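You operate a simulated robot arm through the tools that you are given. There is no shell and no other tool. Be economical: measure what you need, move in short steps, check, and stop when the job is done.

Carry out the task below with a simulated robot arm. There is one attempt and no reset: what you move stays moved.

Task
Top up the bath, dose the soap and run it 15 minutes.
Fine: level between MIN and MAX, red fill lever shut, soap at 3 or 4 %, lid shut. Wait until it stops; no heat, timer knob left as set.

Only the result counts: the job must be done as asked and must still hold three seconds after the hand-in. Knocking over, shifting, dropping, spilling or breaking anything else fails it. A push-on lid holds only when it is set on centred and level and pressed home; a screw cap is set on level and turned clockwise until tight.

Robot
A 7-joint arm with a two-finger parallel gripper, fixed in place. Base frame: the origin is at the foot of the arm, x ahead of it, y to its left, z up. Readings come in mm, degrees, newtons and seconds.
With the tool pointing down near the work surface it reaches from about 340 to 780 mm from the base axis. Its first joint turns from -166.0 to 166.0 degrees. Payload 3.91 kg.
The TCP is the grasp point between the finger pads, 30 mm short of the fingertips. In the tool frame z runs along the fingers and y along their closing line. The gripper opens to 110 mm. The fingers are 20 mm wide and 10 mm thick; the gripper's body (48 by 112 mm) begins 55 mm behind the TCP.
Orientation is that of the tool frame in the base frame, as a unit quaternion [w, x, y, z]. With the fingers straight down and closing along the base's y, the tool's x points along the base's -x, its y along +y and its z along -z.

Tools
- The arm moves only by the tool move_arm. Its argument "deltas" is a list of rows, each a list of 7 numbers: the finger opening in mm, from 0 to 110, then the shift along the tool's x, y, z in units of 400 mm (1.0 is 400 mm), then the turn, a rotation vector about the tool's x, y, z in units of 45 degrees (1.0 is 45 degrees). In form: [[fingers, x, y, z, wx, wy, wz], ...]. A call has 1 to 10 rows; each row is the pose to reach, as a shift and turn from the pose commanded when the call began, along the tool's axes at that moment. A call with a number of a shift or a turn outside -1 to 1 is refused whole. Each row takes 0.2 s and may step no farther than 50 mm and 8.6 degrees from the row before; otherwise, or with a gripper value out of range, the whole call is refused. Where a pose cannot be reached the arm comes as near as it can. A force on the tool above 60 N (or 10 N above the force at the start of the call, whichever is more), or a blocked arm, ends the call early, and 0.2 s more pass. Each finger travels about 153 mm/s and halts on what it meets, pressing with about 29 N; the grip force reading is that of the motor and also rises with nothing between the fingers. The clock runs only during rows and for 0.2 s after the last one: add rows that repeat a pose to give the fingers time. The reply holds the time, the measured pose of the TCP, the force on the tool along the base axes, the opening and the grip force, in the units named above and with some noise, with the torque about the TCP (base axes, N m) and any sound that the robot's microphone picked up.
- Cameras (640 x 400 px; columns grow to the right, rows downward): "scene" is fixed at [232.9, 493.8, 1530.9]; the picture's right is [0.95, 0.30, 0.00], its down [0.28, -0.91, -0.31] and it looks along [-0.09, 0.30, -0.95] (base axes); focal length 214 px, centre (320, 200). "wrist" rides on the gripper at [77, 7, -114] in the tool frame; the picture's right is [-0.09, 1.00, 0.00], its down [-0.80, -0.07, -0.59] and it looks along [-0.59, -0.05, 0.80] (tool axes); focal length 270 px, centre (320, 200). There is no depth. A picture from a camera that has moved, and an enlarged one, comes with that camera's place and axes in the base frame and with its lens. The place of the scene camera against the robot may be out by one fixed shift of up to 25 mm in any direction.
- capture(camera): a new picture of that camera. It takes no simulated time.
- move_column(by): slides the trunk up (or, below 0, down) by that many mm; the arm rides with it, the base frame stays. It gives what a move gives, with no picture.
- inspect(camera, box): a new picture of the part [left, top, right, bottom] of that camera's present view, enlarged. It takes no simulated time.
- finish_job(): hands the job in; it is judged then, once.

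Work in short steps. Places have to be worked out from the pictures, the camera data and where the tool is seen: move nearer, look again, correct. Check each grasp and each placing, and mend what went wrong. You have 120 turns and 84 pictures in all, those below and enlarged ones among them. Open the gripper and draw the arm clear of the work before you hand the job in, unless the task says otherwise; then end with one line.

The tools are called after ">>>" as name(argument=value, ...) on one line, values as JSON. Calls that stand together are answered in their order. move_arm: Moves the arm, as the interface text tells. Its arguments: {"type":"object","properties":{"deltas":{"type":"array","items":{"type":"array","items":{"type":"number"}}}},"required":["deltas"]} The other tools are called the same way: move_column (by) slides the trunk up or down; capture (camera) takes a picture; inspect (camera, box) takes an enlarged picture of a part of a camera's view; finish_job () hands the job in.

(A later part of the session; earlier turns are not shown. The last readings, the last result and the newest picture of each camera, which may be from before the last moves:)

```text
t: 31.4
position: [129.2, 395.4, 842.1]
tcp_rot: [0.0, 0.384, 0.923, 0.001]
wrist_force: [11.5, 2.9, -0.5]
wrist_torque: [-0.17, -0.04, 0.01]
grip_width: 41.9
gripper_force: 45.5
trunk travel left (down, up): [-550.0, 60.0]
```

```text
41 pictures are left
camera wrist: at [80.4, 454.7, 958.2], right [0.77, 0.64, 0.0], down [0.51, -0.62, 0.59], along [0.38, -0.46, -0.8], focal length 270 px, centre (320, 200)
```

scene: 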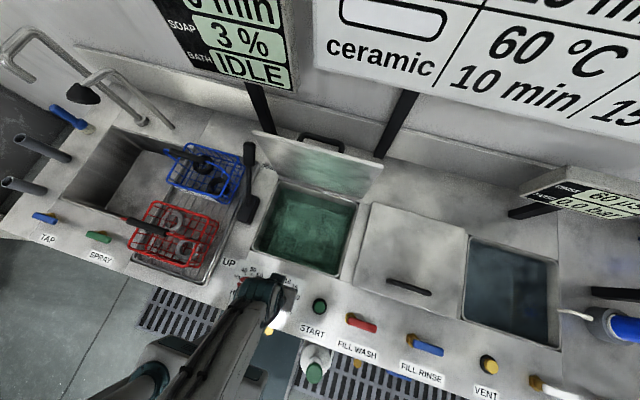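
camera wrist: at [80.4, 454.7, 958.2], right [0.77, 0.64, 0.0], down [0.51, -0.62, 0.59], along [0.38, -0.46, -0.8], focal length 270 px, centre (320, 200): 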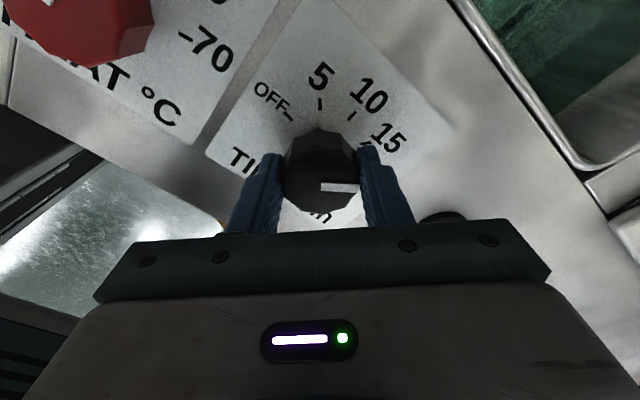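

The pointer now points about to 15. I open, lift, move back and check.

>>> move_arm(deltas=[[70, 0, 0, 0, 0, 0, 0], [70, 0, 0, 0, 0, 0, 0], [70, 0, 0, -0.1, 0, 0, 0], [70, 0.05, 0, -0.2, 0, 0, 0], [70, 0.12, 0, -0.25, 0, 0, 0], [40, 0.2, 0, -0.25, 0, 0, 0], [0, 0.25, 0, -0.25, 0, 0, 0]])

>>> capture(camera="scene")

>>> inspect(camera="scene", box=[220, 250, 340, 340])

>>> capture(camera="wrist")

```text
t: 33.0
position: [58.1, 464.6, 942.3]
tcp_rot: [0.001, 0.383, 0.924, 0.002]
wrist_force: [0.0, 0.3, 0.8]
wrist_torque: [0.01, 0.01, 0.03]
grip_width: 0.0
gripper_force: 29.1
trunk travel left (down, up): [-550.0, 60.0]
```

```text
40 pictures are left
```

scene: 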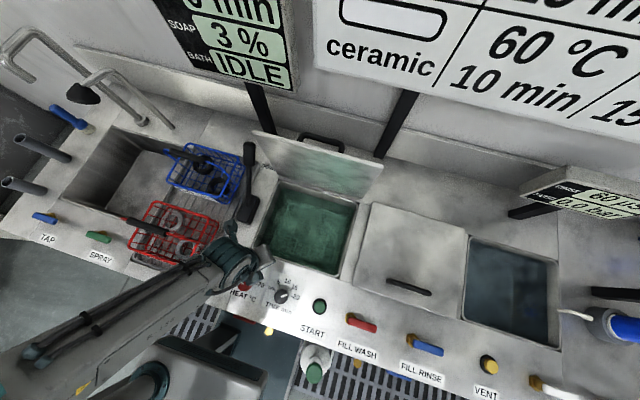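

```text
4.44 times, centred on (280, 295) of scene
camera zoom: at [232.9, 493.8, 1530.9], right [0.95, 0.3, 0.0], down [0.28, -0.91, -0.31], along [-0.09, 0.3, -0.95], focal length 953 px, centre (498, -222)
```

zoom: 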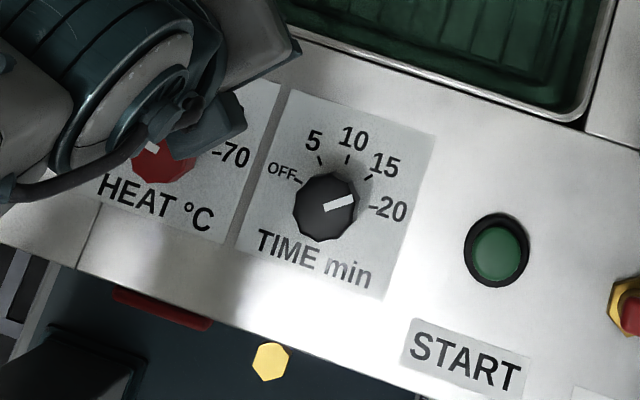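

```text
38 pictures are left
camera wrist: at [7.8, 524.4, 1058.0], right [0.77, 0.64, 0.0], down [0.51, -0.62, 0.59], along [0.38, -0.45, -0.8], focal length 270 px, centre (320, 200)
```

wrist: 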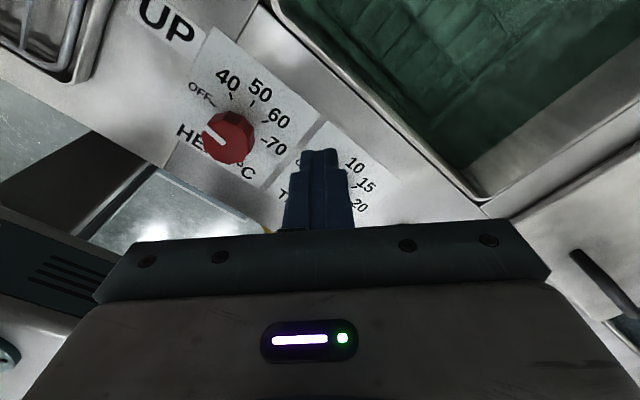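

The pointer seems a bit past 15 toward 20. I zoom for accuracy.

>>> inspect(camera="scene", box=[264, 270, 304, 310])

```text
10.00 times, centred on (284, 290) of scene
camera zoom: at [232.9, 493.8, 1530.9], right [0.95, 0.3, 0.0], down [0.28, -0.91, -0.31], along [-0.09, 0.3, -0.95], focal length 2145 px, centre (680, -700)
```

zoom: 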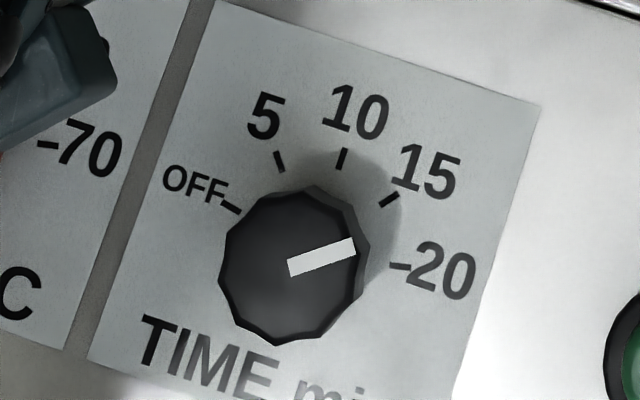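

The pointer reads ≈36.5° where 15 is at ≈45°. I regrasp at the same pose and turn it back about 9° counter-clockwise.

>>> move_arm(deltas=[[40, -0.05, 0, 0, 0, 0, 0], [70, -0.15, 0, 0, 0, 0, 0], [70, -0.25, 0, 0, 0, 0, 0], [70, -0.25, 0, 0.1, 0, 0, 0], [70, -0.25, 0, 0.2, 0, 0, 0], [70, -0.25, 0, 0.25, 0, 0, 0], [30, -0.25, 0, 0.25, 0, 0, 0], [30, -0.25, 0, 0.25, 0, 0, 0]])

>>> move_arm(deltas=[[30, 0, 0, 0, 0, 0, -0.1], [30, 0, 0, 0, 0, 0, -0.19], [30, 0, 0, 0, 0, 0, -0.19]])

>>> move_arm(deltas=[[70, 0, 0, 0, 0, 0, 0], [70, 0, 0, 0, 0, 0, 0], [70, 0, 0, -0.1, 0, 0, 0], [70, 0.05, 0, -0.2, 0, 0, 0], [70, 0.12, 0, -0.25, 0, 0, 0], [40, 0.2, 0, -0.25, 0, 0, 0], [0, 0.25, 0, -0.25, 0, 0, 0]])

>>> inspect(camera="scene", box=[264, 270, 304, 310])

```text
t: 34.8
position: [126.9, 398.0, 841.1]
tcp_rot: [0.0, 0.382, 0.924, 0.001]
wrist_force: [-2.3, -2.6, -4.3]
wrist_torque: [0.28, 1.42, -0.02]
grip_width: 41.8
gripper_force: 45.1
trunk travel left (down, up): [-550.0, 60.0]
```

```text
t: 35.6
position: [127.4, 395.7, 841.6]
tcp_rot: [0.001, 0.312, 0.95, 0.001]
wrist_force: [-5.6, 3.4, -22.8]
wrist_torque: [0.12, 1.03, 0.03]
grip_width: 41.7
gripper_force: 44.9
trunk travel left (down, up): [-550.0, 60.0]
```

```text
t: 37.2
position: [45.1, 456.9, 942.0]
tcp_rot: [0.002, 0.313, 0.95, 0.002]
wrist_force: [0.1, 0.5, 0.0]
wrist_torque: [-0.02, -0.01, 0.02]
grip_width: 0.0
gripper_force: 28.8
trunk travel left (down, up): [-550.0, 60.0]
```

```text
10.00 times, centred on (284, 290) of scene
camera zoom: at [232.9, 493.8, 1530.9], right [0.95, 0.3, 0.0], down [0.28, -0.91, -0.31], along [-0.09, 0.3, -0.95], focal length 2145 px, centre (680, -700)
```

zoom: 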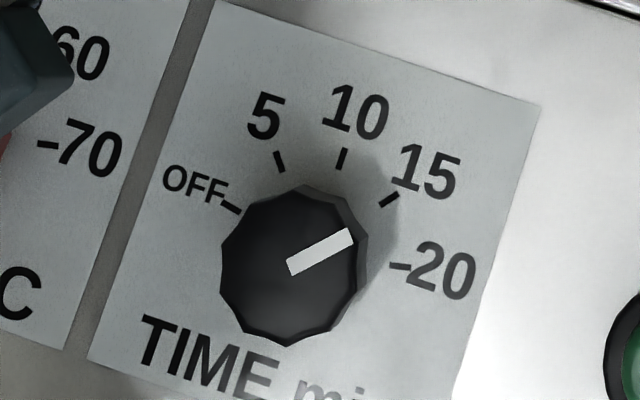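

TIME is now right on 15. Next the lid: I zoom on it to work out its pose and handle.

>>> inspect(camera="scene", box=[230, 110, 410, 230])

```text
3.33 times, centred on (320, 170) of scene
camera zoom: at [232.9, 493.8, 1530.9], right [0.95, 0.3, 0.0], down [0.28, -0.91, -0.31], along [-0.09, 0.3, -0.95], focal length 715 px, centre (320, 300)
```

zoom: 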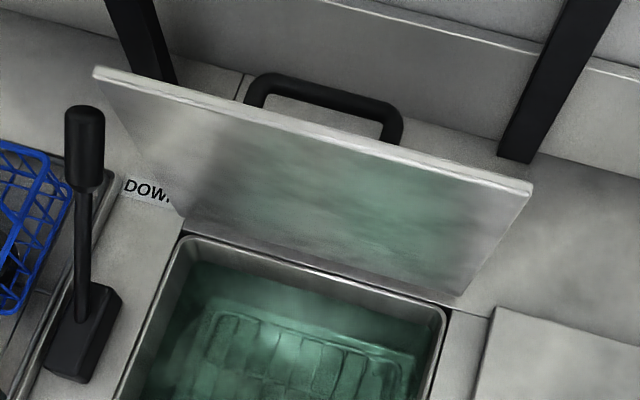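

The lid stands about vertical at the back (hinge ≈y 780, top ≈z 1095), handle behind it. I rise and yaw the camera back toward +y for a close look.

>>> move_arm(deltas=[[0, 0, 0, -0.06, 0, 0, -0.18], [0, 0, 0, -0.12, 0, 0, -0.36], [0, 0, 0, -0.2, 0, 0, -0.54], [0, 0, 0, -0.28, 0, 0, -0.72], [0, 0, 0, -0.35, 0, 0, -0.9], [0, 0, 0, -0.375, 0, 0, -1.0]])

>>> move_arm(deltas=[[0, 0, 0, 0, 0, 0, -0.18], [0, 0, 0, 0, 0, 0, -0.36], [0, 0, 0, 0, 0, 0, -0.54], [0, 0, 0, 0, 0, 0, -0.72], [0, 0, 0, 0, 0, 0, -0.9], [0, 0, 0, 0, 0, 0, -1.0]])

>>> move_arm(deltas=[[0, 0, 0, 0, 0, 0, -0.18], [0, 0, 0, 0, 0, 0, -0.36], [0, 0, 0, 0, 0, 0, -0.54], [0, 0, 0, 0, 0, 0, -0.72], [0, 0, 0, 0, 0, 0, -0.81]])

```text
t: 38.6
position: [45.5, 453.9, 1093.9]
tcp_rot: [0.002, -0.076, 0.997, 0.001]
wrist_force: [-0.2, 0.5, 0.0]
wrist_torque: [0.0, 0.05, 0.03]
grip_width: 0.0
gripper_force: 28.9
trunk travel left (down, up): [-550.0, 60.0]
```

```text
t: 40.0
position: [48.0, 453.3, 1092.6]
tcp_rot: [0.001, -0.451, 0.893, 0.0]
wrist_force: [0.7, 0.2, -0.2]
wrist_torque: [-0.01, 0.03, 0.0]
grip_width: 0.0
gripper_force: 29.3
trunk travel left (down, up): [-550.0, 60.0]
```

```text
t: 41.2
position: [47.3, 453.9, 1093.3]
tcp_rot: [-0.002, 0.707, -0.707, 0.0]
wrist_force: [0.3, 0.0, 0.0]
wrist_torque: [0.02, 0.0, 0.04]
grip_width: 0.1
gripper_force: 28.5
trunk travel left (down, up): [-550.0, 60.0]
```

Now tilt the tool 45° forward while moving to x≈150 to see the lid.

>>> move_arm(deltas=[[0, 0, -0.05, 0, 0, -0.15, 0], [0, 0, -0.1, 0, 0, -0.3, 0], [0, 0, -0.15, 0, 0, -0.45, 0], [0, 0, -0.2, 0, 0, -0.6, 0], [0, 0, -0.2575, 0, 0, -0.75, 0], [0, 0, -0.2575, 0, 0, -0.9, 0], [0, 0, -0.2575, 0, 0, -1.0, 0]])

>>> capture(camera="wrist")

```text
t: 42.8
position: [150.1, 452.5, 1092.8]
tcp_rot: [-0.274, 0.653, -0.653, -0.271]
wrist_force: [0.5, 0.2, 0.5]
wrist_torque: [0.0, -0.04, -0.02]
grip_width: 0.0
gripper_force: 28.7
trunk travel left (down, up): [-550.0, 60.0]
```

```text
34 pictures are left
camera wrist: at [144.1, 317.7, 1119.8], right [-1.0, 0.06, 0.06], down [0.07, 0.14, 0.99], along [0.05, 0.99, -0.15], focal length 270 px, centre (320, 200)
```

wrist: 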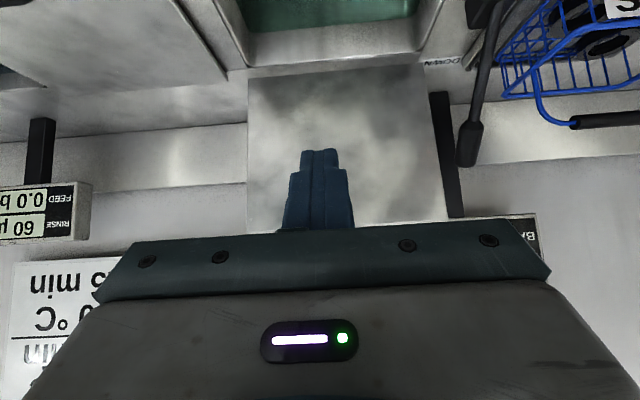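

The lid is near-vertical (top y≈751, z≈1090), perhaps leaning slightly forward. I untilt and yaw so the camera looks along +x, viewing the lid edge-on.

>>> move_arm(deltas=[[0, 0, 0, 0, 0, 0.18, 0], [0, 0, 0, 0, 0, 0.36, 0], [0, 0, 0, 0, 0, 0.54, 0], [0, 0, 0, 0, 0, 0.72, 0], [0, 0, 0, 0, 0, 0.9, 0], [0, 0, 0, 0, 0, 1.0, 0]])

>>> move_arm(deltas=[[0, 0, 0, -0.05, 0, 0, 0.18], [0, 0, 0, -0.1, 0, 0, 0.36], [0, 0, 0, -0.15, 0, 0, 0.54], [0, 0, 0, -0.2, 0, 0, 0.72], [0, 0, 0, -0.25, 0, 0, 0.9], [0, 0, 0, -0.25, 0, 0, 1.0]])

>>> move_arm(deltas=[[0, 0, 0, 0, 0, 0, 0.18], [0, 0, 0, 0, 0, 0, 0.36], [0, 0, 0, 0, 0, 0, 0.54], [0, 0, 0, 0, 0, 0, 0.72], [0, 0, 0, 0, 0, 0, 0.9], [0, 0, 0, 0, 0, 0, 1.0]])

```text
t: 44.2
position: [150.7, 453.2, 1093.0]
tcp_rot: [0.0, -0.707, 0.707, -0.002]
wrist_force: [-0.7, 0.1, 0.5]
wrist_torque: [0.0, 0.02, 0.01]
grip_width: 0.0
gripper_force: 28.7
trunk travel left (down, up): [-550.0, 60.0]
```

```text
t: 45.6
position: [148.6, 453.7, 1192.4]
tcp_rot: [0.001, -0.381, 0.925, 0.001]
wrist_force: [0.2, 0.6, -0.1]
wrist_torque: [0.0, -0.01, -0.03]
grip_width: 0.0
gripper_force: 29.1
trunk travel left (down, up): [-550.0, 60.0]
```

```text
t: 47.0
position: [150.3, 454.0, 1192.7]
tcp_rot: [0.002, 0.001, 1.0, 0.001]
wrist_force: [0.0, -0.1, -0.3]
wrist_torque: [0.02, -0.03, -0.02]
grip_width: 0.1
gripper_force: 29.5
trunk travel left (down, up): [-550.0, 60.0]
```

>>> move_arm(deltas=[[0, 0.03, 0.1, 0, 0, 0, 0], [0, 0.06, 0.2, 0, 0, 0, 0], [0, 0.1, 0.3, 0, 0, 0, 0], [0, 0.14, 0.4, 0, 0, 0, 0], [0, 0.19, 0.5, 0, 0, 0, 0], [0, 0.225, 0.565, 0, 0, 0, 0]])

>>> capture(camera="wrist")

```text
t: 48.4
position: [55.2, 672.4, 1191.2]
tcp_rot: [0.002, 0.0, 1.0, 0.001]
wrist_force: [0.2, 0.0, -0.3]
wrist_torque: [0.0, -0.02, -0.03]
grip_width: 0.0
gripper_force: 29.0
out of reach, approached as far as the arm can: row 6
trunk travel left (down, up): [-550.0, 60.0]
```

```text
33 pictures are left
camera wrist: at [-21.7, 680.7, 1306.2], right [0.09, 1.0, 0.0], down [0.8, -0.07, 0.6], along [0.6, -0.05, -0.8], focal length 270 px, centre (320, 200)
```

wrist: 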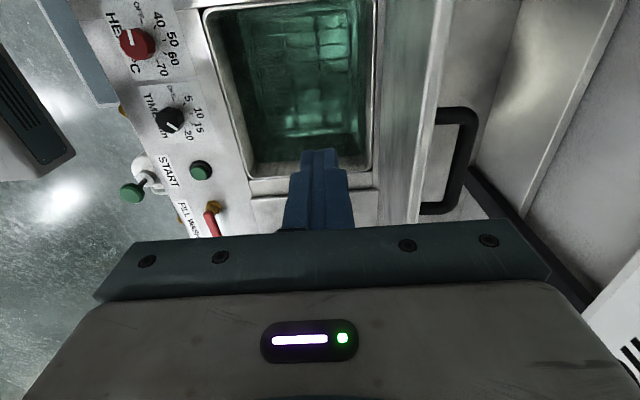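

Handle bar is around (126,819,~1055), 37 mm behind the lid. To reach it I raise the trunk 60 mm and then tilt the tool 30° outward with fingers closing across the bar.

>>> move_column(by=60)

>>> move_arm(deltas=[[30, -0.04, 0.03, 0.03, -0.15, 0, 0], [30, -0.08, 0.06, 0.06, -0.3, 0, 0], [30, -0.12, 0.1, 0.1, -0.45, 0, 0], [30, -0.16, 0.14, 0.13, -0.6, 0, 0], [30, -0.1775, 0.17, 0.16, -0.667, 0, 0]])

>>> capture(camera="wrist")

>>> capture(camera="scene")

```text
t: 49.4
position: [56.3, 672.5, 1252.2]
tcp_rot: [0.002, 0.0, 1.0, 0.001]
wrist_force: [0.7, 1.3, 0.2]
wrist_torque: [0.02, 0.01, 0.01]
grip_width: 0.2
gripper_force: 29.0
trunk travel left (down, up): [-610.0, 0.0]
```

```text
t: 50.6
position: [128.5, 742.1, 1188.4]
tcp_rot: [0.001, -0.001, 0.966, 0.26]
wrist_force: [0.4, 0.4, 0.1]
wrist_torque: [0.01, -0.03, 0.01]
grip_width: 30.1
gripper_force: 0.1
trunk travel left (down, up): [-610.0, 0.0]
```

```text
32 pictures are left
camera wrist: at [51.5, 691.1, 1291.3], right [0.09, 0.86, 0.5], down [0.8, -0.36, 0.48], along [0.59, 0.36, -0.72], focal length 270 px, centre (320, 200)
```

wrist: 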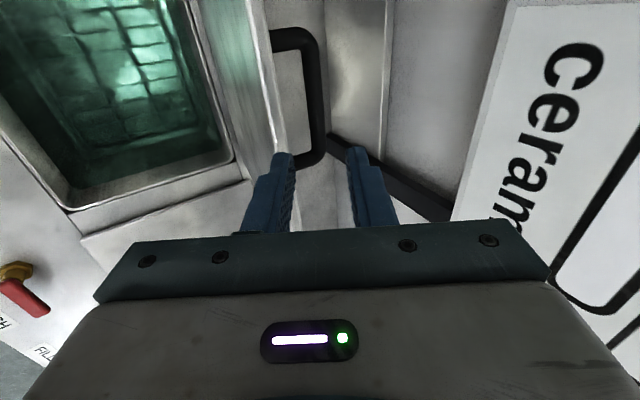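

```text
31 pictures are left
```

scene: 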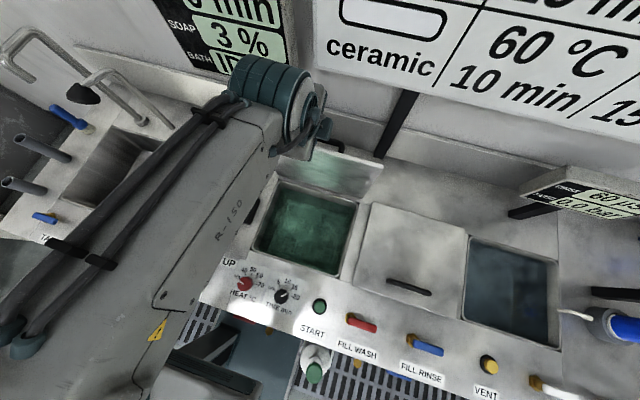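

Bar ≈(127.6,820,1055), exactly on the tool axis, 154 mm ahead. I advance in steps along the fingers, stopping with the bar ~18 mm beyond the TCP.

>>> move_arm(deltas=[[30, 0, 0.002, 0.08, 0, 0, 0], [30, 0, 0.002, 0.16, 0, 0, 0], [30, 0, 0.002, 0.22, 0, 0, 0]])

>>> capture(camera="wrist")

```text
t: 51.4
position: [126.7, 787.0, 1118.7]
tcp_rot: [0.002, 0.0, 0.964, 0.265]
wrist_force: [-0.6, -4.1, 20.6]
wrist_torque: [-0.56, 0.06, -0.01]
grip_width: 26.5
gripper_force: 0.0
trunk travel left (down, up): [-610.0, 0.0]
```

```text
30 pictures are left
camera wrist: at [49.7, 736.1, 1221.2], right [0.09, 0.86, 0.51], down [0.8, -0.36, 0.48], along [0.6, 0.37, -0.72], focal length 270 px, centre (320, 200)
```

wrist: 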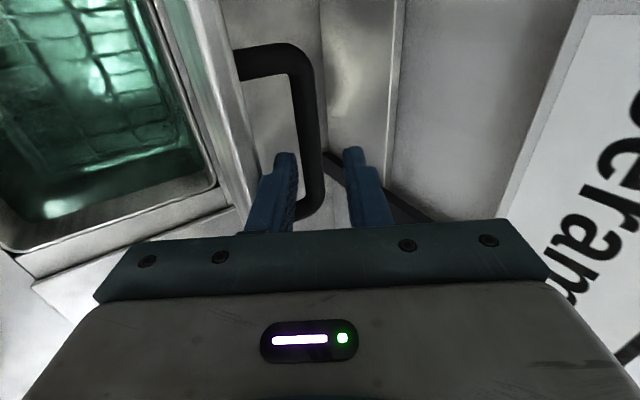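

The finger's outer side met the lid's top edge (≈(764,1105)); the bar is right at the fingertips (≈(800,1090)). I back off, reduce the tilt to 18°, and re-enter with a 26 mm opening.

>>> move_arm(deltas=[[28, 0, 0, -0.05, 0, 0, 0], [26, 0, 0.0277, -0.062, 0.14, 0, 0], [26, 0, 0.0277, -0.062, 0.267, 0, 0], [26, 0, 0.02, -0.025, 0.267, 0, 0], [26, 0, 0.0145, -0.005, 0.267, 0, 0]])

>>> capture(camera="wrist")

```text
t: 52.6
position: [129.0, 780.4, 1113.7]
tcp_rot: [0.001, -0.001, 0.988, 0.157]
wrist_force: [0.0, 4.1, 2.5]
wrist_torque: [-0.01, 0.05, -0.02]
grip_width: 23.9
gripper_force: 0.0
out of reach, approached as far as the arm can: row 3, 4, 5
trunk travel left (down, up): [-610.0, 0.0]
```

```text
29 pictures are left
camera wrist: at [50.9, 752.0, 1226.0], right [0.09, 0.95, 0.31], down [0.8, -0.25, 0.55], along [0.59, 0.2, -0.78], focal length 270 px, centre (320, 200)
```

wrist: 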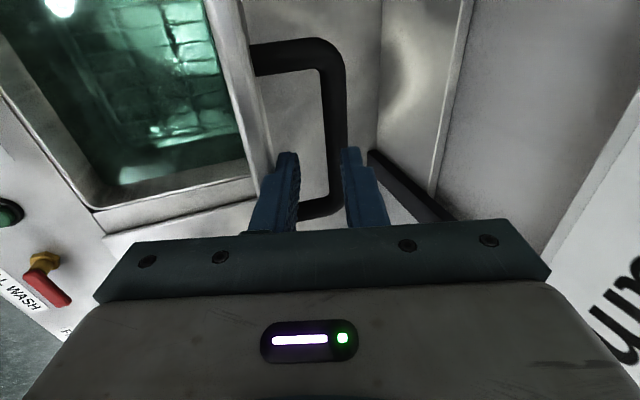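

At this tilt the arm's reach ends at y≈780, but the left finger is already behind the lid with the bar under the right finger. I open to 50 so the right finger clears the bar, nudging the lid slightly forward, and look.

>>> move_arm(deltas=[[36, 0, 0, 0, 0, 0, 0], [50, 0, 0, 0, 0, 0, 0], [50, 0, 0, 0, 0, 0, 0]])

>>> capture(camera="wrist")

```text
t: 53.4
position: [128.8, 779.9, 1115.2]
tcp_rot: [0.002, 0.0, 0.987, 0.158]
wrist_force: [0.2, 3.5, 6.3]
wrist_torque: [-0.2, 0.01, -0.05]
grip_width: 47.7
gripper_force: 0.0
trunk travel left (down, up): [-610.0, 0.0]
```

```text
28 pictures are left
camera wrist: at [50.9, 751.4, 1226.9], right [0.09, 0.95, 0.31], down [0.8, -0.25, 0.55], along [0.59, 0.2, -0.78], focal length 270 px, centre (320, 200)
```

wrist: 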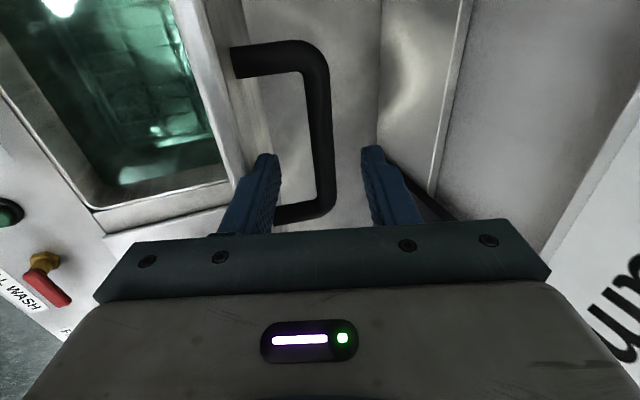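

The bar is now between the fingers. I lower ~20 mm and close gently around it.

>>> move_arm(deltas=[[50, 0, -0.008, 0.024, 0, 0, 0], [50, 0, -0.0155, 0.05, 0, 0, 0], [30, 0, -0.0155, 0.05, 0, 0, 0], [20, 0, -0.0155, 0.05, 0, 0, 0]])

>>> capture(camera="wrist")

```text
t: 54.1
position: [128.6, 781.4, 1113.5]
tcp_rot: [0.002, 0.0, 0.985, 0.172]
wrist_force: [0.7, -1.5, 28.0]
wrist_torque: [-0.77, 0.11, 0.0]
grip_width: 26.5
gripper_force: 0.1
trunk travel left (down, up): [-610.0, 0.0]
stopped in row 3: the force on the tool passed its limit at 63 N (the readings are from after the stop); the commanded pose is now the measured one
```

```text
27 pictures are left
camera wrist: at [50.6, 748.8, 1223.6], right [0.09, 0.94, 0.34], down [0.8, -0.27, 0.54], along [0.6, 0.22, -0.77], focal length 270 px, centre (320, 200)
```

wrist: 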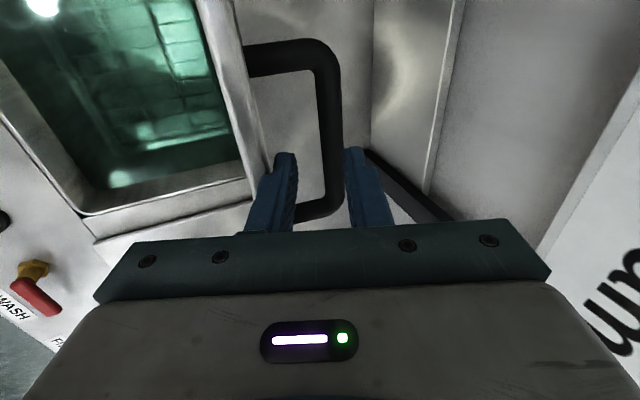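

The bar is actually already between the fingers (≈20 mm ahead of the TCP). I close on it where it stands.

>>> move_arm(deltas=[[20, 0, 0, -0.005, 0, 0, 0], [8, 0, 0, -0.01, 0, 0, 0], [8, 0, 0, -0.01, 0, 0, 0]])

>>> capture(camera="wrist")

```text
t: 54.9
position: [128.2, 778.7, 1110.7]
tcp_rot: [0.003, 0.0, 0.986, 0.167]
wrist_force: [-0.7, -5.8, 16.1]
wrist_torque: [-0.33, 0.09, -0.05]
grip_width: 7.8
gripper_force: 0.1
trunk travel left (down, up): [-610.0, 0.0]
```

```text
26 pictures are left
camera wrist: at [50.7, 748.3, 1221.3], right [0.09, 0.94, 0.33], down [0.8, -0.26, 0.54], along [0.6, 0.21, -0.77], focal length 270 px, centre (320, 200)
```

wrist: 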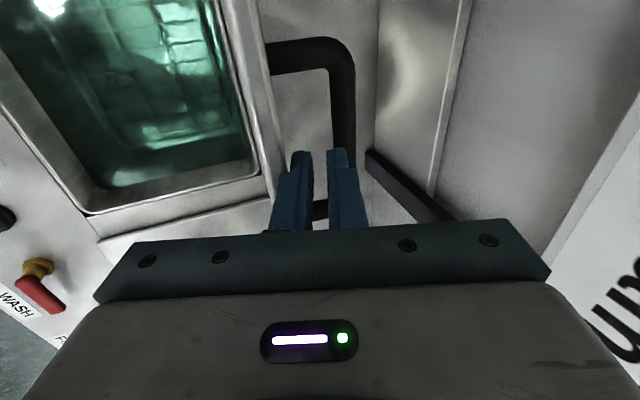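

That missed: the bar lies lower (z≈1065), out of comfortable reach. Better plan: straddle the lid's top edge (front and rear finger) and lower it along its arc. I lift and centre over the edge.

>>> move_arm(deltas=[[8, 0, 0.029, -0.0825, 0, 0, 0], [20, 0, 0.02, -0.106, 0.1, 0, 0], [40, 0, -0.0078, -0.12, 0.209, 0, 0], [40, 0, -0.0078, -0.12, 0.209, 0, 0]])

>>> capture(camera="wrist")

```text
t: 55.9
position: [127.4, 750.9, 1147.4]
tcp_rot: [0.003, 0.001, 0.994, 0.106]
wrist_force: [1.2, 0.0, 0.4]
wrist_torque: [-0.02, 0.0, 0.04]
grip_width: 39.9
gripper_force: 0.1
out of reach, approached as far as the arm can: row 2, 3, 4
trunk travel left (down, up): [-610.0, 0.0]
```

```text
25 pictures are left
camera wrist: at [50.3, 734.6, 1261.4], right [0.09, 0.97, 0.21], down [0.8, -0.19, 0.57], along [0.6, 0.12, -0.79], focal length 270 px, centre (320, 200)
```

wrist: 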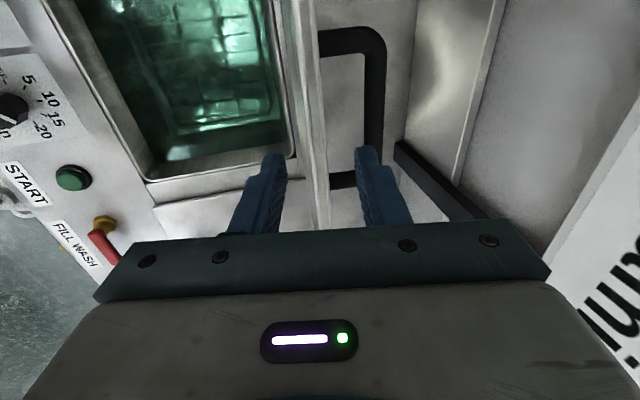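

The lid edge lies right between the open fingers. I descend along the tool axis ~38 mm.

>>> move_arm(deltas=[[40, 0, 0, 0.035, 0, 0, 0], [40, 0, 0, 0.065, 0, 0, 0], [40, 0, 0, 0.095, 0, 0, 0]])

>>> capture(camera="wrist")

```text
t: 56.7
position: [127.1, 749.5, 1110.4]
tcp_rot: [0.002, 0.001, 0.997, 0.083]
wrist_force: [-0.2, 0.4, -0.3]
wrist_torque: [-0.04, -0.01, -0.03]
grip_width: 39.8
gripper_force: 0.1
out of reach, approached as far as the arm can: row 1, 2, 3
trunk travel left (down, up): [-610.0, 0.0]
```

```text
24 pictures are left
camera wrist: at [49.7, 737.7, 1223.5], right [0.09, 0.98, 0.17], down [0.8, -0.17, 0.58], along [0.6, 0.08, -0.8], focal length 270 px, centre (320, 200)
```

wrist: 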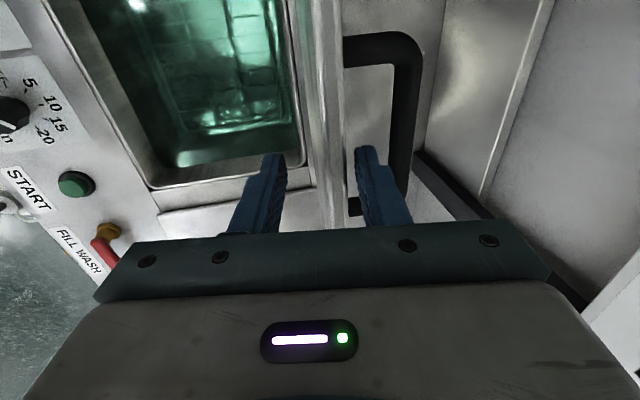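

I go 8 mm deeper and close on the plate to confirm the grip.

>>> move_arm(deltas=[[40, 0, 0, 0.02, 0, 0, 0], [20, 0, 0, 0.02, 0, 0, 0], [5, 0, 0, 0.02, 0, 0, 0], [5, 0, 0, 0.02, 0, 0, 0]])

>>> capture(camera="wrist")

```text
t: 57.7
position: [128.0, 749.6, 1103.3]
tcp_rot: [0.003, 0.001, 0.996, 0.084]
wrist_force: [-0.8, -0.1, 5.3]
wrist_torque: [-1.24, -0.35, 0.02]
grip_width: 13.6
gripper_force: 45.0
trunk travel left (down, up): [-610.0, 0.0]
```

```text
23 pictures are left
camera wrist: at [49.4, 737.9, 1217.1], right [0.09, 0.98, 0.17], down [0.8, -0.17, 0.58], along [0.6, 0.08, -0.8], focal length 270 px, centre (320, 200)
```

wrist: 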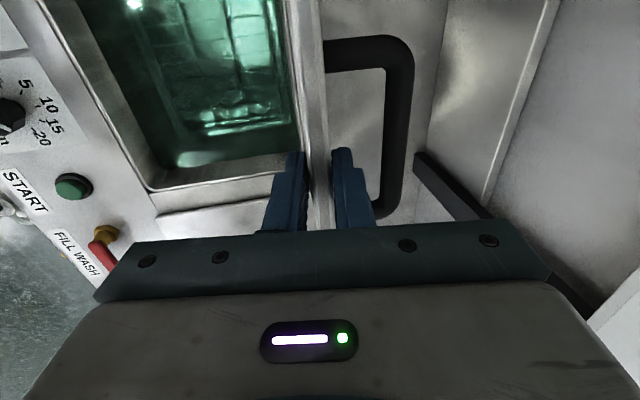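

The plate is held (13.6 mm). I loosen to 22 mm so it can slip a little and swing the lid forward along its arc, tilting the tool with it, first ~24°.

>>> move_arm(deltas=[[22, 0, -0.0735, -0.0045, -0.133, 0, 0], [22, 0, -0.147, -0.0015, -0.267, 0, 0], [22, 0, -0.22, 0.009, -0.4, 0, 0], [22, 0, -0.291, 0.027, -0.533, 0, 0]])

>>> capture(camera="wrist")

>>> inspect(camera="scene", box=[200, 60, 420, 300])

```text
t: 58.5
position: [129.9, 680.8, 1113.0]
tcp_rot: [0.006, 0.003, 0.969, 0.245]
wrist_force: [4.4, -8.3, 36.1]
wrist_torque: [1.04, 0.23, -0.09]
grip_width: 25.9
gripper_force: 4.2
trunk travel left (down, up): [-610.0, 0.0]
stopped in row 3: the force on the tool passed its limit at 65 N (the readings are from after the stop); the commanded pose is now the measured one
```

```text
22 pictures are left
camera wrist: at [51.5, 634.4, 1216.4], right [0.09, 0.88, 0.47], down [0.79, -0.35, 0.5], along [0.6, 0.33, -0.73], focal length 270 px, centre (320, 200)
```

wrist: 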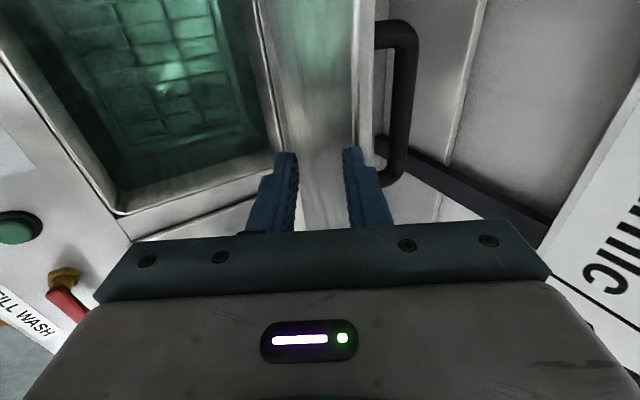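

```text
1.67 times, centred on (310, 180) of scene
camera zoom: at [232.9, 493.8, 1530.9], right [0.95, 0.3, 0.0], down [0.28, -0.91, -0.31], along [-0.09, 0.3, -0.95], focal length 358 px, centre (337, 233)
```

zoom: 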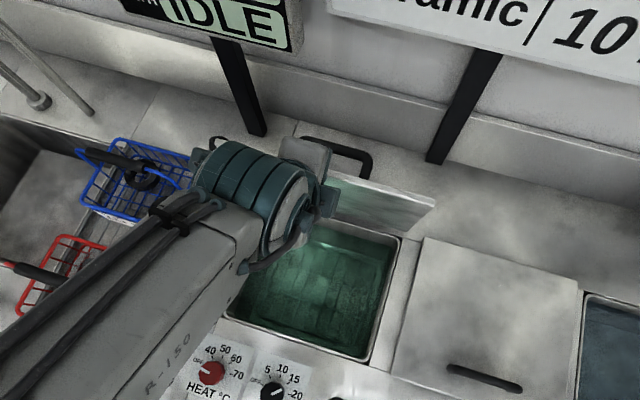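

The tool tilt ran ahead of the lid and jammed slightly (36 N). I open to 34 mm, back the tilt by 9° and lift slightly.

>>> move_arm(deltas=[[32, 0, 0, -0.01, 0.1, 0, 0], [34, 0, 0, -0.02, 0.2, 0, 0], [34, 0, 0, -0.02, 0.2, 0, 0]])

>>> capture(camera="wrist")

```text
t: 59.3
position: [129.1, 674.3, 1114.0]
tcp_rot: [0.005, 0.002, 0.986, 0.164]
wrist_force: [11.3, -5.0, 35.9]
wrist_torque: [1.17, 0.1, -0.29]
grip_width: 37.6
gripper_force: 3.9
trunk travel left (down, up): [-610.0, 0.0]
```

```text
20 pictures are left
camera wrist: at [51.4, 644.7, 1225.1], right [0.09, 0.94, 0.32], down [0.79, -0.26, 0.55], along [0.6, 0.21, -0.77], focal length 270 px, centre (320, 200)
```

wrist: 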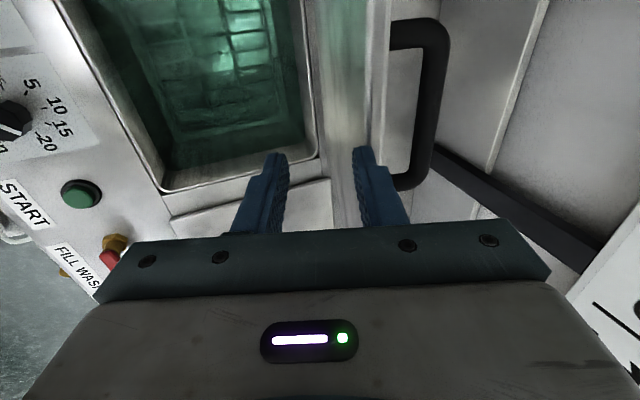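

The rear finger has ridden up onto the lid's edge. I open wide so it drops behind the lid again, keeping the front finger in front, then lower.

>>> move_arm(deltas=[[50, 0, 0, -0.005, 0, 0, 0], [66, 0, 0, -0.005, 0, 0, 0], [66, 0, 0, 0, 0, 0, 0]])

>>> capture(camera="wrist")

```text
t: 60.1
position: [129.0, 674.5, 1113.5]
tcp_rot: [0.003, 0.001, 0.987, 0.162]
wrist_force: [10.4, -13.6, 28.5]
wrist_torque: [1.15, 0.08, -0.35]
grip_width: 64.3
gripper_force: 0.0
trunk travel left (down, up): [-610.0, 0.0]
```

```text
19 pictures are left
camera wrist: at [51.3, 644.8, 1224.1], right [0.09, 0.94, 0.32], down [0.8, -0.26, 0.55], along [0.6, 0.2, -0.77], focal length 270 px, centre (320, 200)
```

wrist: 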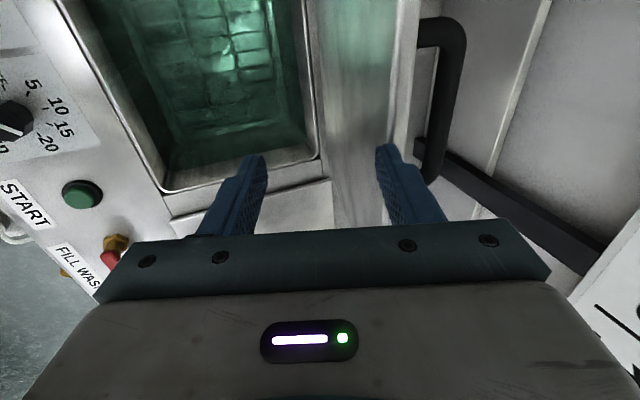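

The lid slipped back past the rear finger and stands open again behind the gripper. I lift clear, return above its edge with ~10° tilt, and will go in deeper this time.

>>> move_arm(deltas=[[50, 0, 0, -0.06, 0, 0, 0], [40, 0, 0, -0.135, 0, 0, 0], [40, 0, 0.09, -0.11, 0.06, 0, 0], [40, 0, 0.17, -0.08, 0.12, 0, 0], [40, 0, 0.205, -0.06, 0.17, 0, 0], [40, 0, 0.205, -0.06, 0.17, 0, 0]])

>>> capture(camera="wrist")

```text
t: 61.5
position: [128.8, 741.9, 1155.6]
tcp_rot: [0.005, 0.002, 0.996, 0.092]
wrist_force: [-0.6, 0.6, -0.4]
wrist_torque: [-0.01, 0.01, 0.01]
grip_width: 40.1
gripper_force: 0.0
out of reach, approached as far as the arm can: row 5, 6
trunk travel left (down, up): [-610.0, 0.0]
```

```text
18 pictures are left
camera wrist: at [51.4, 728.5, 1269.6], right [0.09, 0.98, 0.18], down [0.8, -0.18, 0.58], along [0.6, 0.09, -0.8], focal length 270 px, centre (320, 200)
```

wrist: 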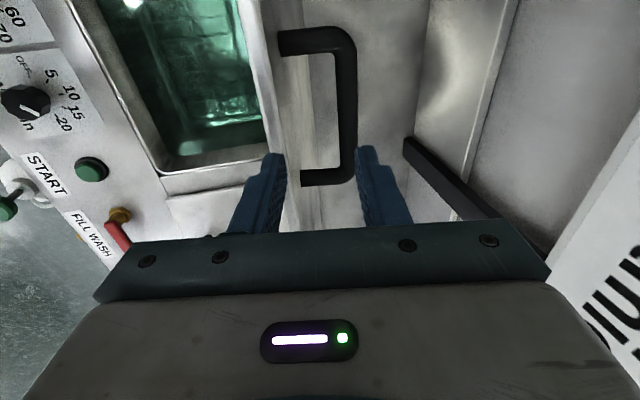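

The lid now stays leaning forward on its own, so the hinge has friction. I check in the scene view.

>>> inspect(camera="wrist", box=[180, 0, 420, 220])

>>> inspect(camera="scene", box=[200, 60, 420, 300])

```text
1.82 times, centred on (300, 110) of wrist
camera zoom: at [51.4, 728.5, 1269.6], right [0.09, 0.98, 0.18], down [0.8, -0.18, 0.58], along [0.6, 0.09, -0.8], focal length 491 px, centre (356, 364)
```

zoom: 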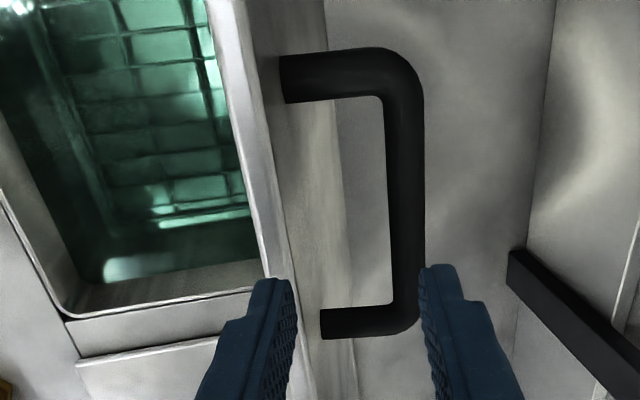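

```text
1.67 times, centred on (310, 180) of scene
camera zoom: at [232.9, 493.8, 1530.9], right [0.95, 0.3, 0.0], down [0.28, -0.91, -0.31], along [-0.09, 0.3, -0.95], focal length 358 px, centre (337, 233)
```

zoom: 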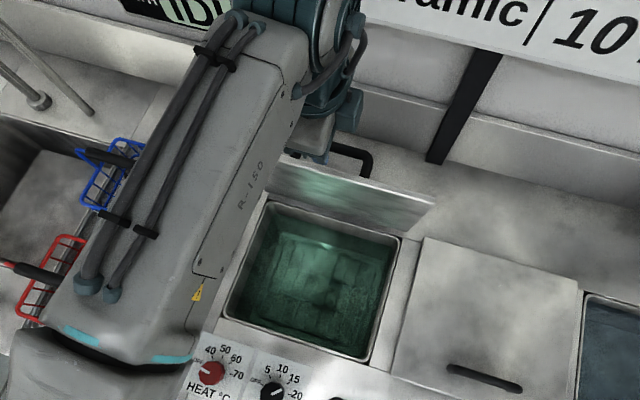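

With friction hinge the plan simplifies: closed fingers behind the lid, push it forward and down along its arc. I close and descend behind the lid, in front of the bar.

>>> move_arm(deltas=[[10, 0, 0.01, 0, 0, 0, 0], [0, 0, 0.01, 0, 0, 0, 0], [0, 0, 0.0, 0.05, 0, 0, 0], [0, 0, -0.005, 0.09, 0, 0, 0], [0, 0, -0.01, 0.12, 0, 0, 0]])

>>> capture(camera="wrist")

```text
t: 62.7
position: [128.5, 744.1, 1106.9]
tcp_rot: [0.005, 0.003, 0.996, 0.092]
wrist_force: [0.2, 0.0, 0.5]
wrist_torque: [0.03, 0.01, 0.0]
grip_width: 0.2
gripper_force: 28.9
out of reach, approached as far as the arm can: row 1
trunk travel left (down, up): [-610.0, 0.0]
```

```text
15 pictures are left
camera wrist: at [51.3, 731.8, 1221.2], right [0.09, 0.98, 0.18], down [0.8, -0.18, 0.58], along [0.6, 0.09, -0.8], focal length 270 px, centre (320, 200)
```

wrist: 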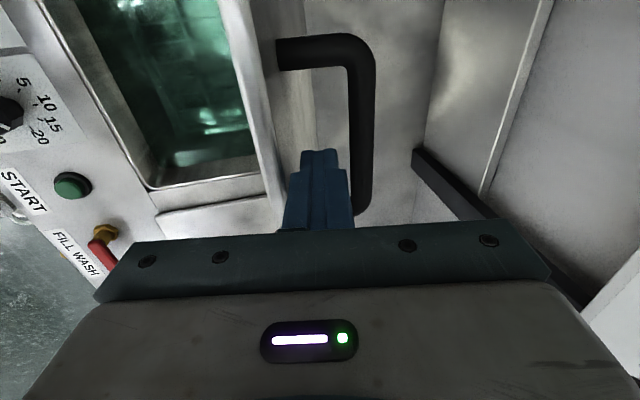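

Fingers are behind the lid, clear of the bar. I push the lid forward along the arc to ~44°.

>>> move_arm(deltas=[[0, 0, -0.079, -0.012, 0, 0, 0], [0, 0, -0.158, -0.0235, 0, 0, 0], [0, 0, -0.2495, -0.0065, 0, 0, 0], [0, 0, -0.337, 0.0235, 0, 0, 0], [0, 0, -0.419, 0.065, 0, 0, 0]])

>>> capture(camera="wrist")

```text
t: 63.9
position: [131.2, 585.0, 1051.6]
tcp_rot: [0.005, 0.002, 0.996, 0.092]
wrist_force: [-0.2, 0.0, 1.7]
wrist_torque: [0.02, 0.05, 0.01]
grip_width: 0.0
gripper_force: 29.0
trunk travel left (down, up): [-610.0, 0.0]
```

```text
14 pictures are left
camera wrist: at [53.9, 572.3, 1165.0], right [0.09, 0.98, 0.18], down [0.8, -0.18, 0.58], along [0.6, 0.09, -0.8], focal length 270 px, centre (320, 200)
```

wrist: 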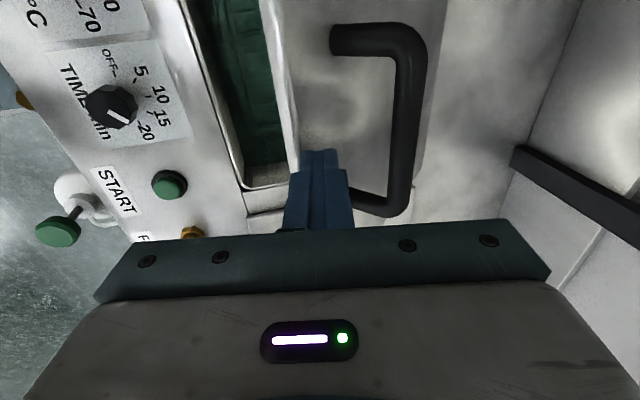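

The lid follows with almost no force. I continue the arc down to about 76°.

>>> move_arm(deltas=[[0, 0, -0.07, 0.053, 0, 0, 0], [0, 0, -0.13, 0.1155, 0, 0, 0], [0, 0, -0.185, 0.1875, 0, 0, 0], [0, 0, -0.23, 0.267, 0, 0, 0]])

>>> capture(camera="wrist")

```text
t: 64.9
position: [130.2, 513.6, 929.0]
tcp_rot: [0.003, 0.002, 0.996, 0.092]
wrist_force: [0.2, -0.3, -0.2]
wrist_torque: [0.02, 0.02, -0.03]
grip_width: 0.0
gripper_force: 29.1
trunk travel left (down, up): [-610.0, 0.0]
```

```text
13 pictures are left
camera wrist: at [51.9, 500.6, 1041.8], right [0.09, 0.98, 0.18], down [0.8, -0.18, 0.58], along [0.6, 0.09, -0.8], focal length 270 px, centre (320, 200)
```

wrist: 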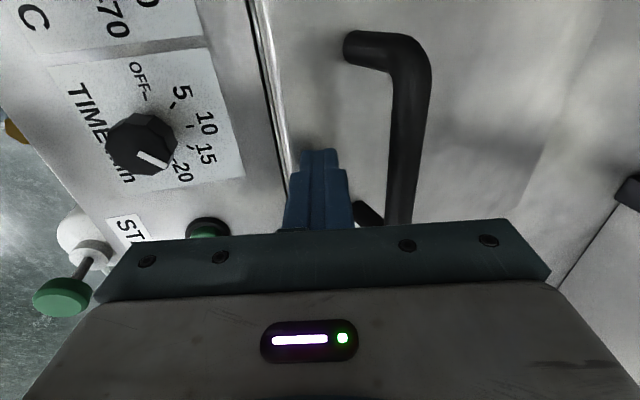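

The lid appears down or nearly so. I lower onto its front part, stepping gently until contact, to press it home.

>>> move_arm(deltas=[[0, 0, -0.014, 0.075, 0, 0, 0], [0, 0, -0.025, 0.135, 0, 0, 0], [0, 0, -0.028, 0.15, 0, 0, 0], [0, 0, -0.03, 0.16, 0, 0, 0], [0, 0, -0.032, 0.17, 0, 0, 0], [0, 0, -0.034, 0.18, 0, 0, 0]])

```text
t: 66.3
position: [128.9, 514.0, 856.6]
tcp_rot: [0.004, 0.001, 0.996, 0.093]
wrist_force: [0.2, 0.2, -0.1]
wrist_torque: [-0.01, 0.02, 0.0]
grip_width: 0.0
gripper_force: 29.3
trunk travel left (down, up): [-610.0, 0.0]
```

>>> move_arm(deltas=[[0, 0, -0.002, 0.01, 0, 0, 0], [0, 0, -0.004, 0.02, 0, 0, 0], [0, 0, -0.006, 0.03, 0, 0, 0], [0, 0, -0.008, 0.04, 0, 0, 0], [0, 0, -0.009, 0.05, 0, 0, 0]])

>>> capture(camera="wrist")

```text
t: 67.4
position: [128.9, 516.6, 848.6]
tcp_rot: [0.003, 0.001, 0.995, 0.099]
wrist_force: [-4.7, -19.7, 39.8]
wrist_torque: [-0.73, 0.2, 0.0]
grip_width: 0.1
gripper_force: 28.7
trunk travel left (down, up): [-610.0, 0.0]
stopped in row 5: the force on the tool passed its limit at 67 N (the readings are from after the stop); the commanded pose is now the measured one
```

```text
12 pictures are left
camera wrist: at [51.0, 500.4, 960.8], right [0.09, 0.98, 0.19], down [0.8, -0.19, 0.58], along [0.6, 0.1, -0.79], focal length 270 px, centre (320, 200)
```

wrist: 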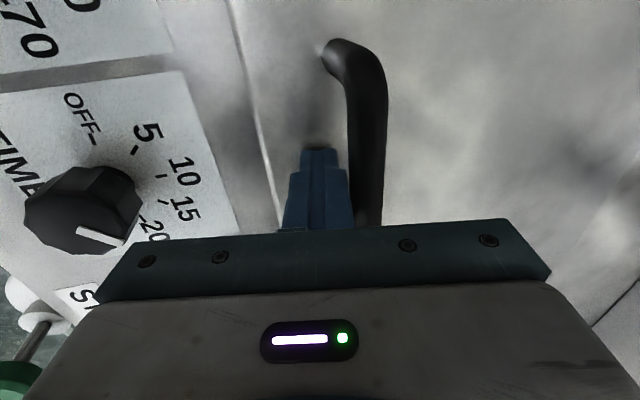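

Lid is firmly seated (67 N, surface z≈819). I lift and move over the START button at about (250,398.5), straightening the tool.

>>> move_arm(deltas=[[0, 0, 0, -0.08, 0, 0, 0], [0, 0, 0, -0.16, 0, 0, 0], [0, -0.08, -0.07, -0.17, 0.06, 0, 0], [0, -0.16, -0.14, -0.18, 0.12, 0, 0], [0, -0.24, -0.2, -0.185, 0.18, 0, 0], [0, -0.3025, -0.263, -0.185, 0.25, 0, 0]])

>>> capture(camera="wrist")

>>> capture(camera="scene")

```text
t: 68.8
position: [253.2, 401.7, 899.3]
tcp_rot: [0.003, 0.002, 1.0, -0.002]
wrist_force: [-0.2, -0.3, -0.1]
wrist_torque: [0.0, 0.02, 0.01]
grip_width: 0.0
gripper_force: 29.1
trunk travel left (down, up): [-610.0, 0.0]
```

```text
11 pictures are left
camera wrist: at [174.4, 409.6, 1014.1], right [0.09, 1.0, 0.0], down [0.8, -0.07, 0.6], along [0.6, -0.06, -0.8], focal length 270 px, centre (320, 200)
```

wrist: 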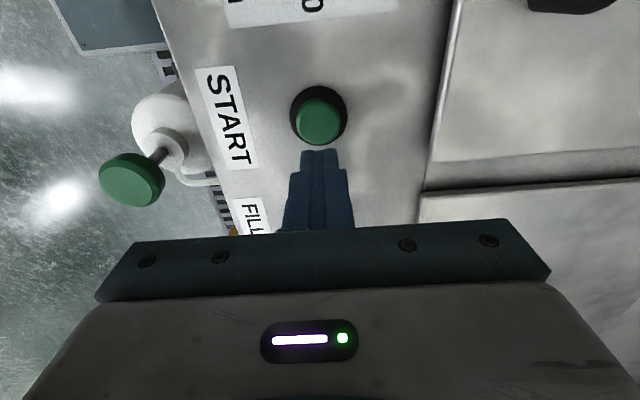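

```text
10 pictures are left
```

scene: 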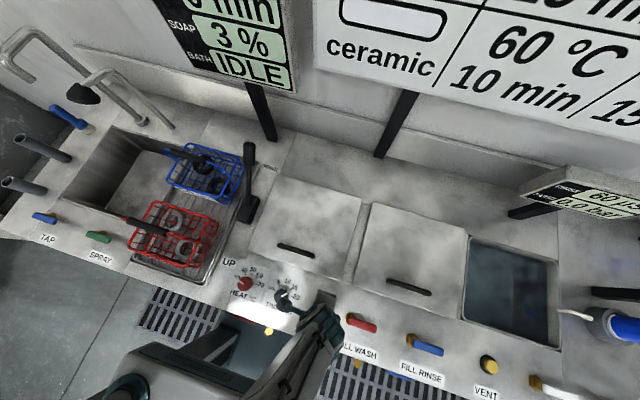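

Lid is shut, and the tool is right over START. I press down gently.

>>> move_arm(deltas=[[0, 0, 0, 0.08, 0, 0, 0], [0, 0, 0, 0.12, 0, 0, 0], [0, 0, 0, 0.14, 0, 0, 0], [0, 0, 0, 0.15, 0, 0, 0], [0, 0, 0, 0.16, 0, 0, 0], [0, 0, 0, 0.168, 0, 0, 0], [0, 0, 0, 0.175, 0, 0, 0]])

>>> inspect(camera="scene", box=[140, 0, 340, 100])

```text
t: 70.2
position: [253.0, 400.5, 841.7]
tcp_rot: [0.009, 0.002, 1.0, 0.007]
wrist_force: [-3.2, -9.4, 30.6]
wrist_torque: [-0.47, 0.33, 0.01]
grip_width: 0.1
gripper_force: 28.3
trunk travel left (down, up): [-610.0, 0.0]
heard: click
stopped in row 6: the force on the tool passed its limit at 64 N (the readings are from after the stop); the commanded pose is now the measured one
```

```text
3.20 times, centred on (240, 50) of scene
camera zoom: at [232.9, 493.8, 1530.9], right [0.95, 0.3, 0.0], down [0.28, -0.91, -0.31], along [-0.09, 0.3, -0.95], focal length 686 px, centre (576, 680)
```

zoom: 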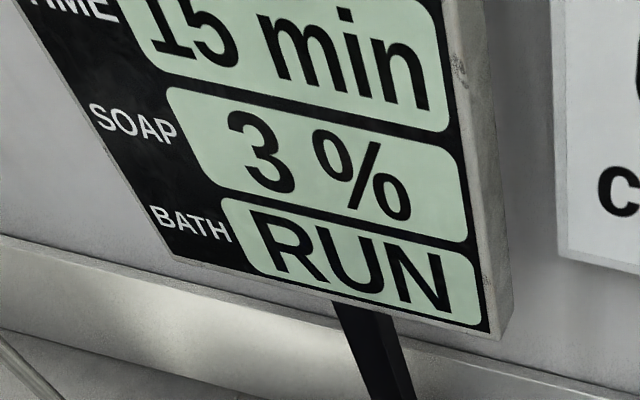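

RUN with 15 min, 3 % soap. I lift clear and, while waiting, turn the tool to view the gauge once more.

>>> move_arm(deltas=[[0, 0, 0, -0.08, 0, 0, 0], [0, 0, 0, -0.15, 0, 0, 0], [0, 0, 0, -0.15, 0, 0, -0.18], [0, 0, 0, -0.15, 0, 0, -0.36], [0, 0, 0, -0.15, 0, 0, -0.54], [0, 0, 0, -0.15, 0, 0, -0.72], [0, 0, 0, -0.15, 0, 0, -0.9], [0, 0, 0, -0.15, 0, 0, -1.0]])

>>> move_arm(deltas=[[0, 0, 0, 0, 0, 0, -0.18], [0, 0, 0, 0, 0, 0, -0.36], [0, 0, 0, 0, 0, 0, -0.54], [0, 0, 0, 0, 0, 0, -0.72], [0, 0, 0, 0, 0, 0, -0.9], [0, 0, 0, 0, 0, 0, -1.0]])

>>> move_arm(deltas=[[0, 0.1, -0.03, 0, 0, 0, 0], [0, 0.2, -0.06, 0, 0, 0, 0], [0, 0.3, -0.09, 0, 0, 0, 0], [0, 0.4, -0.125, 0, 0, 0, 0], [0, 0.455, -0.125, 0, 0, 0, 0]])

>>> capture(camera="scene")

>>> inspect(camera="wrist", box=[380, 70, 600, 200])

```text
t: 72.0
position: [251.9, 403.4, 893.8]
tcp_rot: [0.006, -0.382, 0.924, -0.001]
wrist_force: [-0.6, 0.5, -0.2]
wrist_torque: [-0.01, 0.0, -0.01]
grip_width: 0.0
gripper_force: 28.8
trunk travel left (down, up): [-610.0, 0.0]
```

```text
t: 73.4
position: [251.9, 403.7, 895.0]
tcp_rot: [0.006, -0.707, 0.707, -0.002]
wrist_force: [0.1, 0.1, 0.1]
wrist_torque: [-0.02, 0.0, 0.01]
grip_width: 0.1
gripper_force: 28.8
trunk travel left (down, up): [-610.0, 0.0]
```

```text
t: 74.6
position: [302.9, 223.2, 892.6]
tcp_rot: [0.005, -0.706, 0.708, -0.003]
wrist_force: [0.0, 0.3, 0.7]
wrist_torque: [-0.01, 0.01, 0.01]
grip_width: 0.1
gripper_force: 29.1
trunk travel left (down, up): [-610.0, 0.0]
```

```text
8 pictures are left
```

scene: 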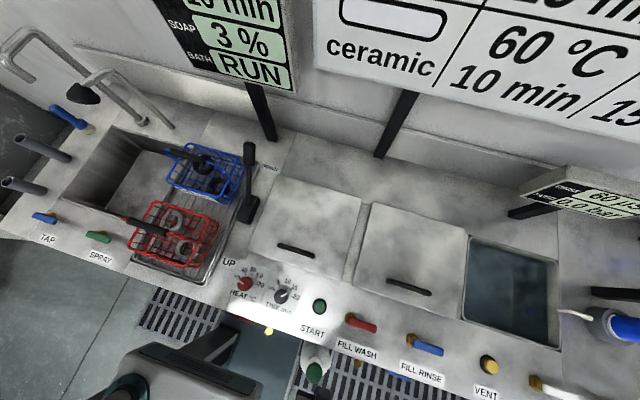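

```text
2.91 times, centred on (490, 135) of wrist
camera zoom: at [295.1, 145.7, 1008.7], right [-1.0, 0.09, -0.01], down [0.07, 0.8, 0.6], along [0.06, 0.59, -0.8], focal length 786 px, centre (-174, 389)
```

zoom: 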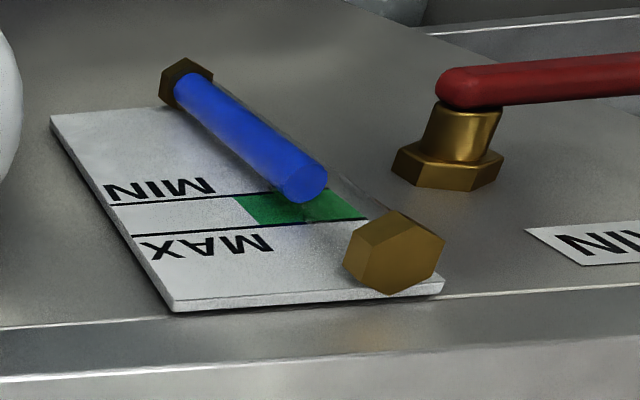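

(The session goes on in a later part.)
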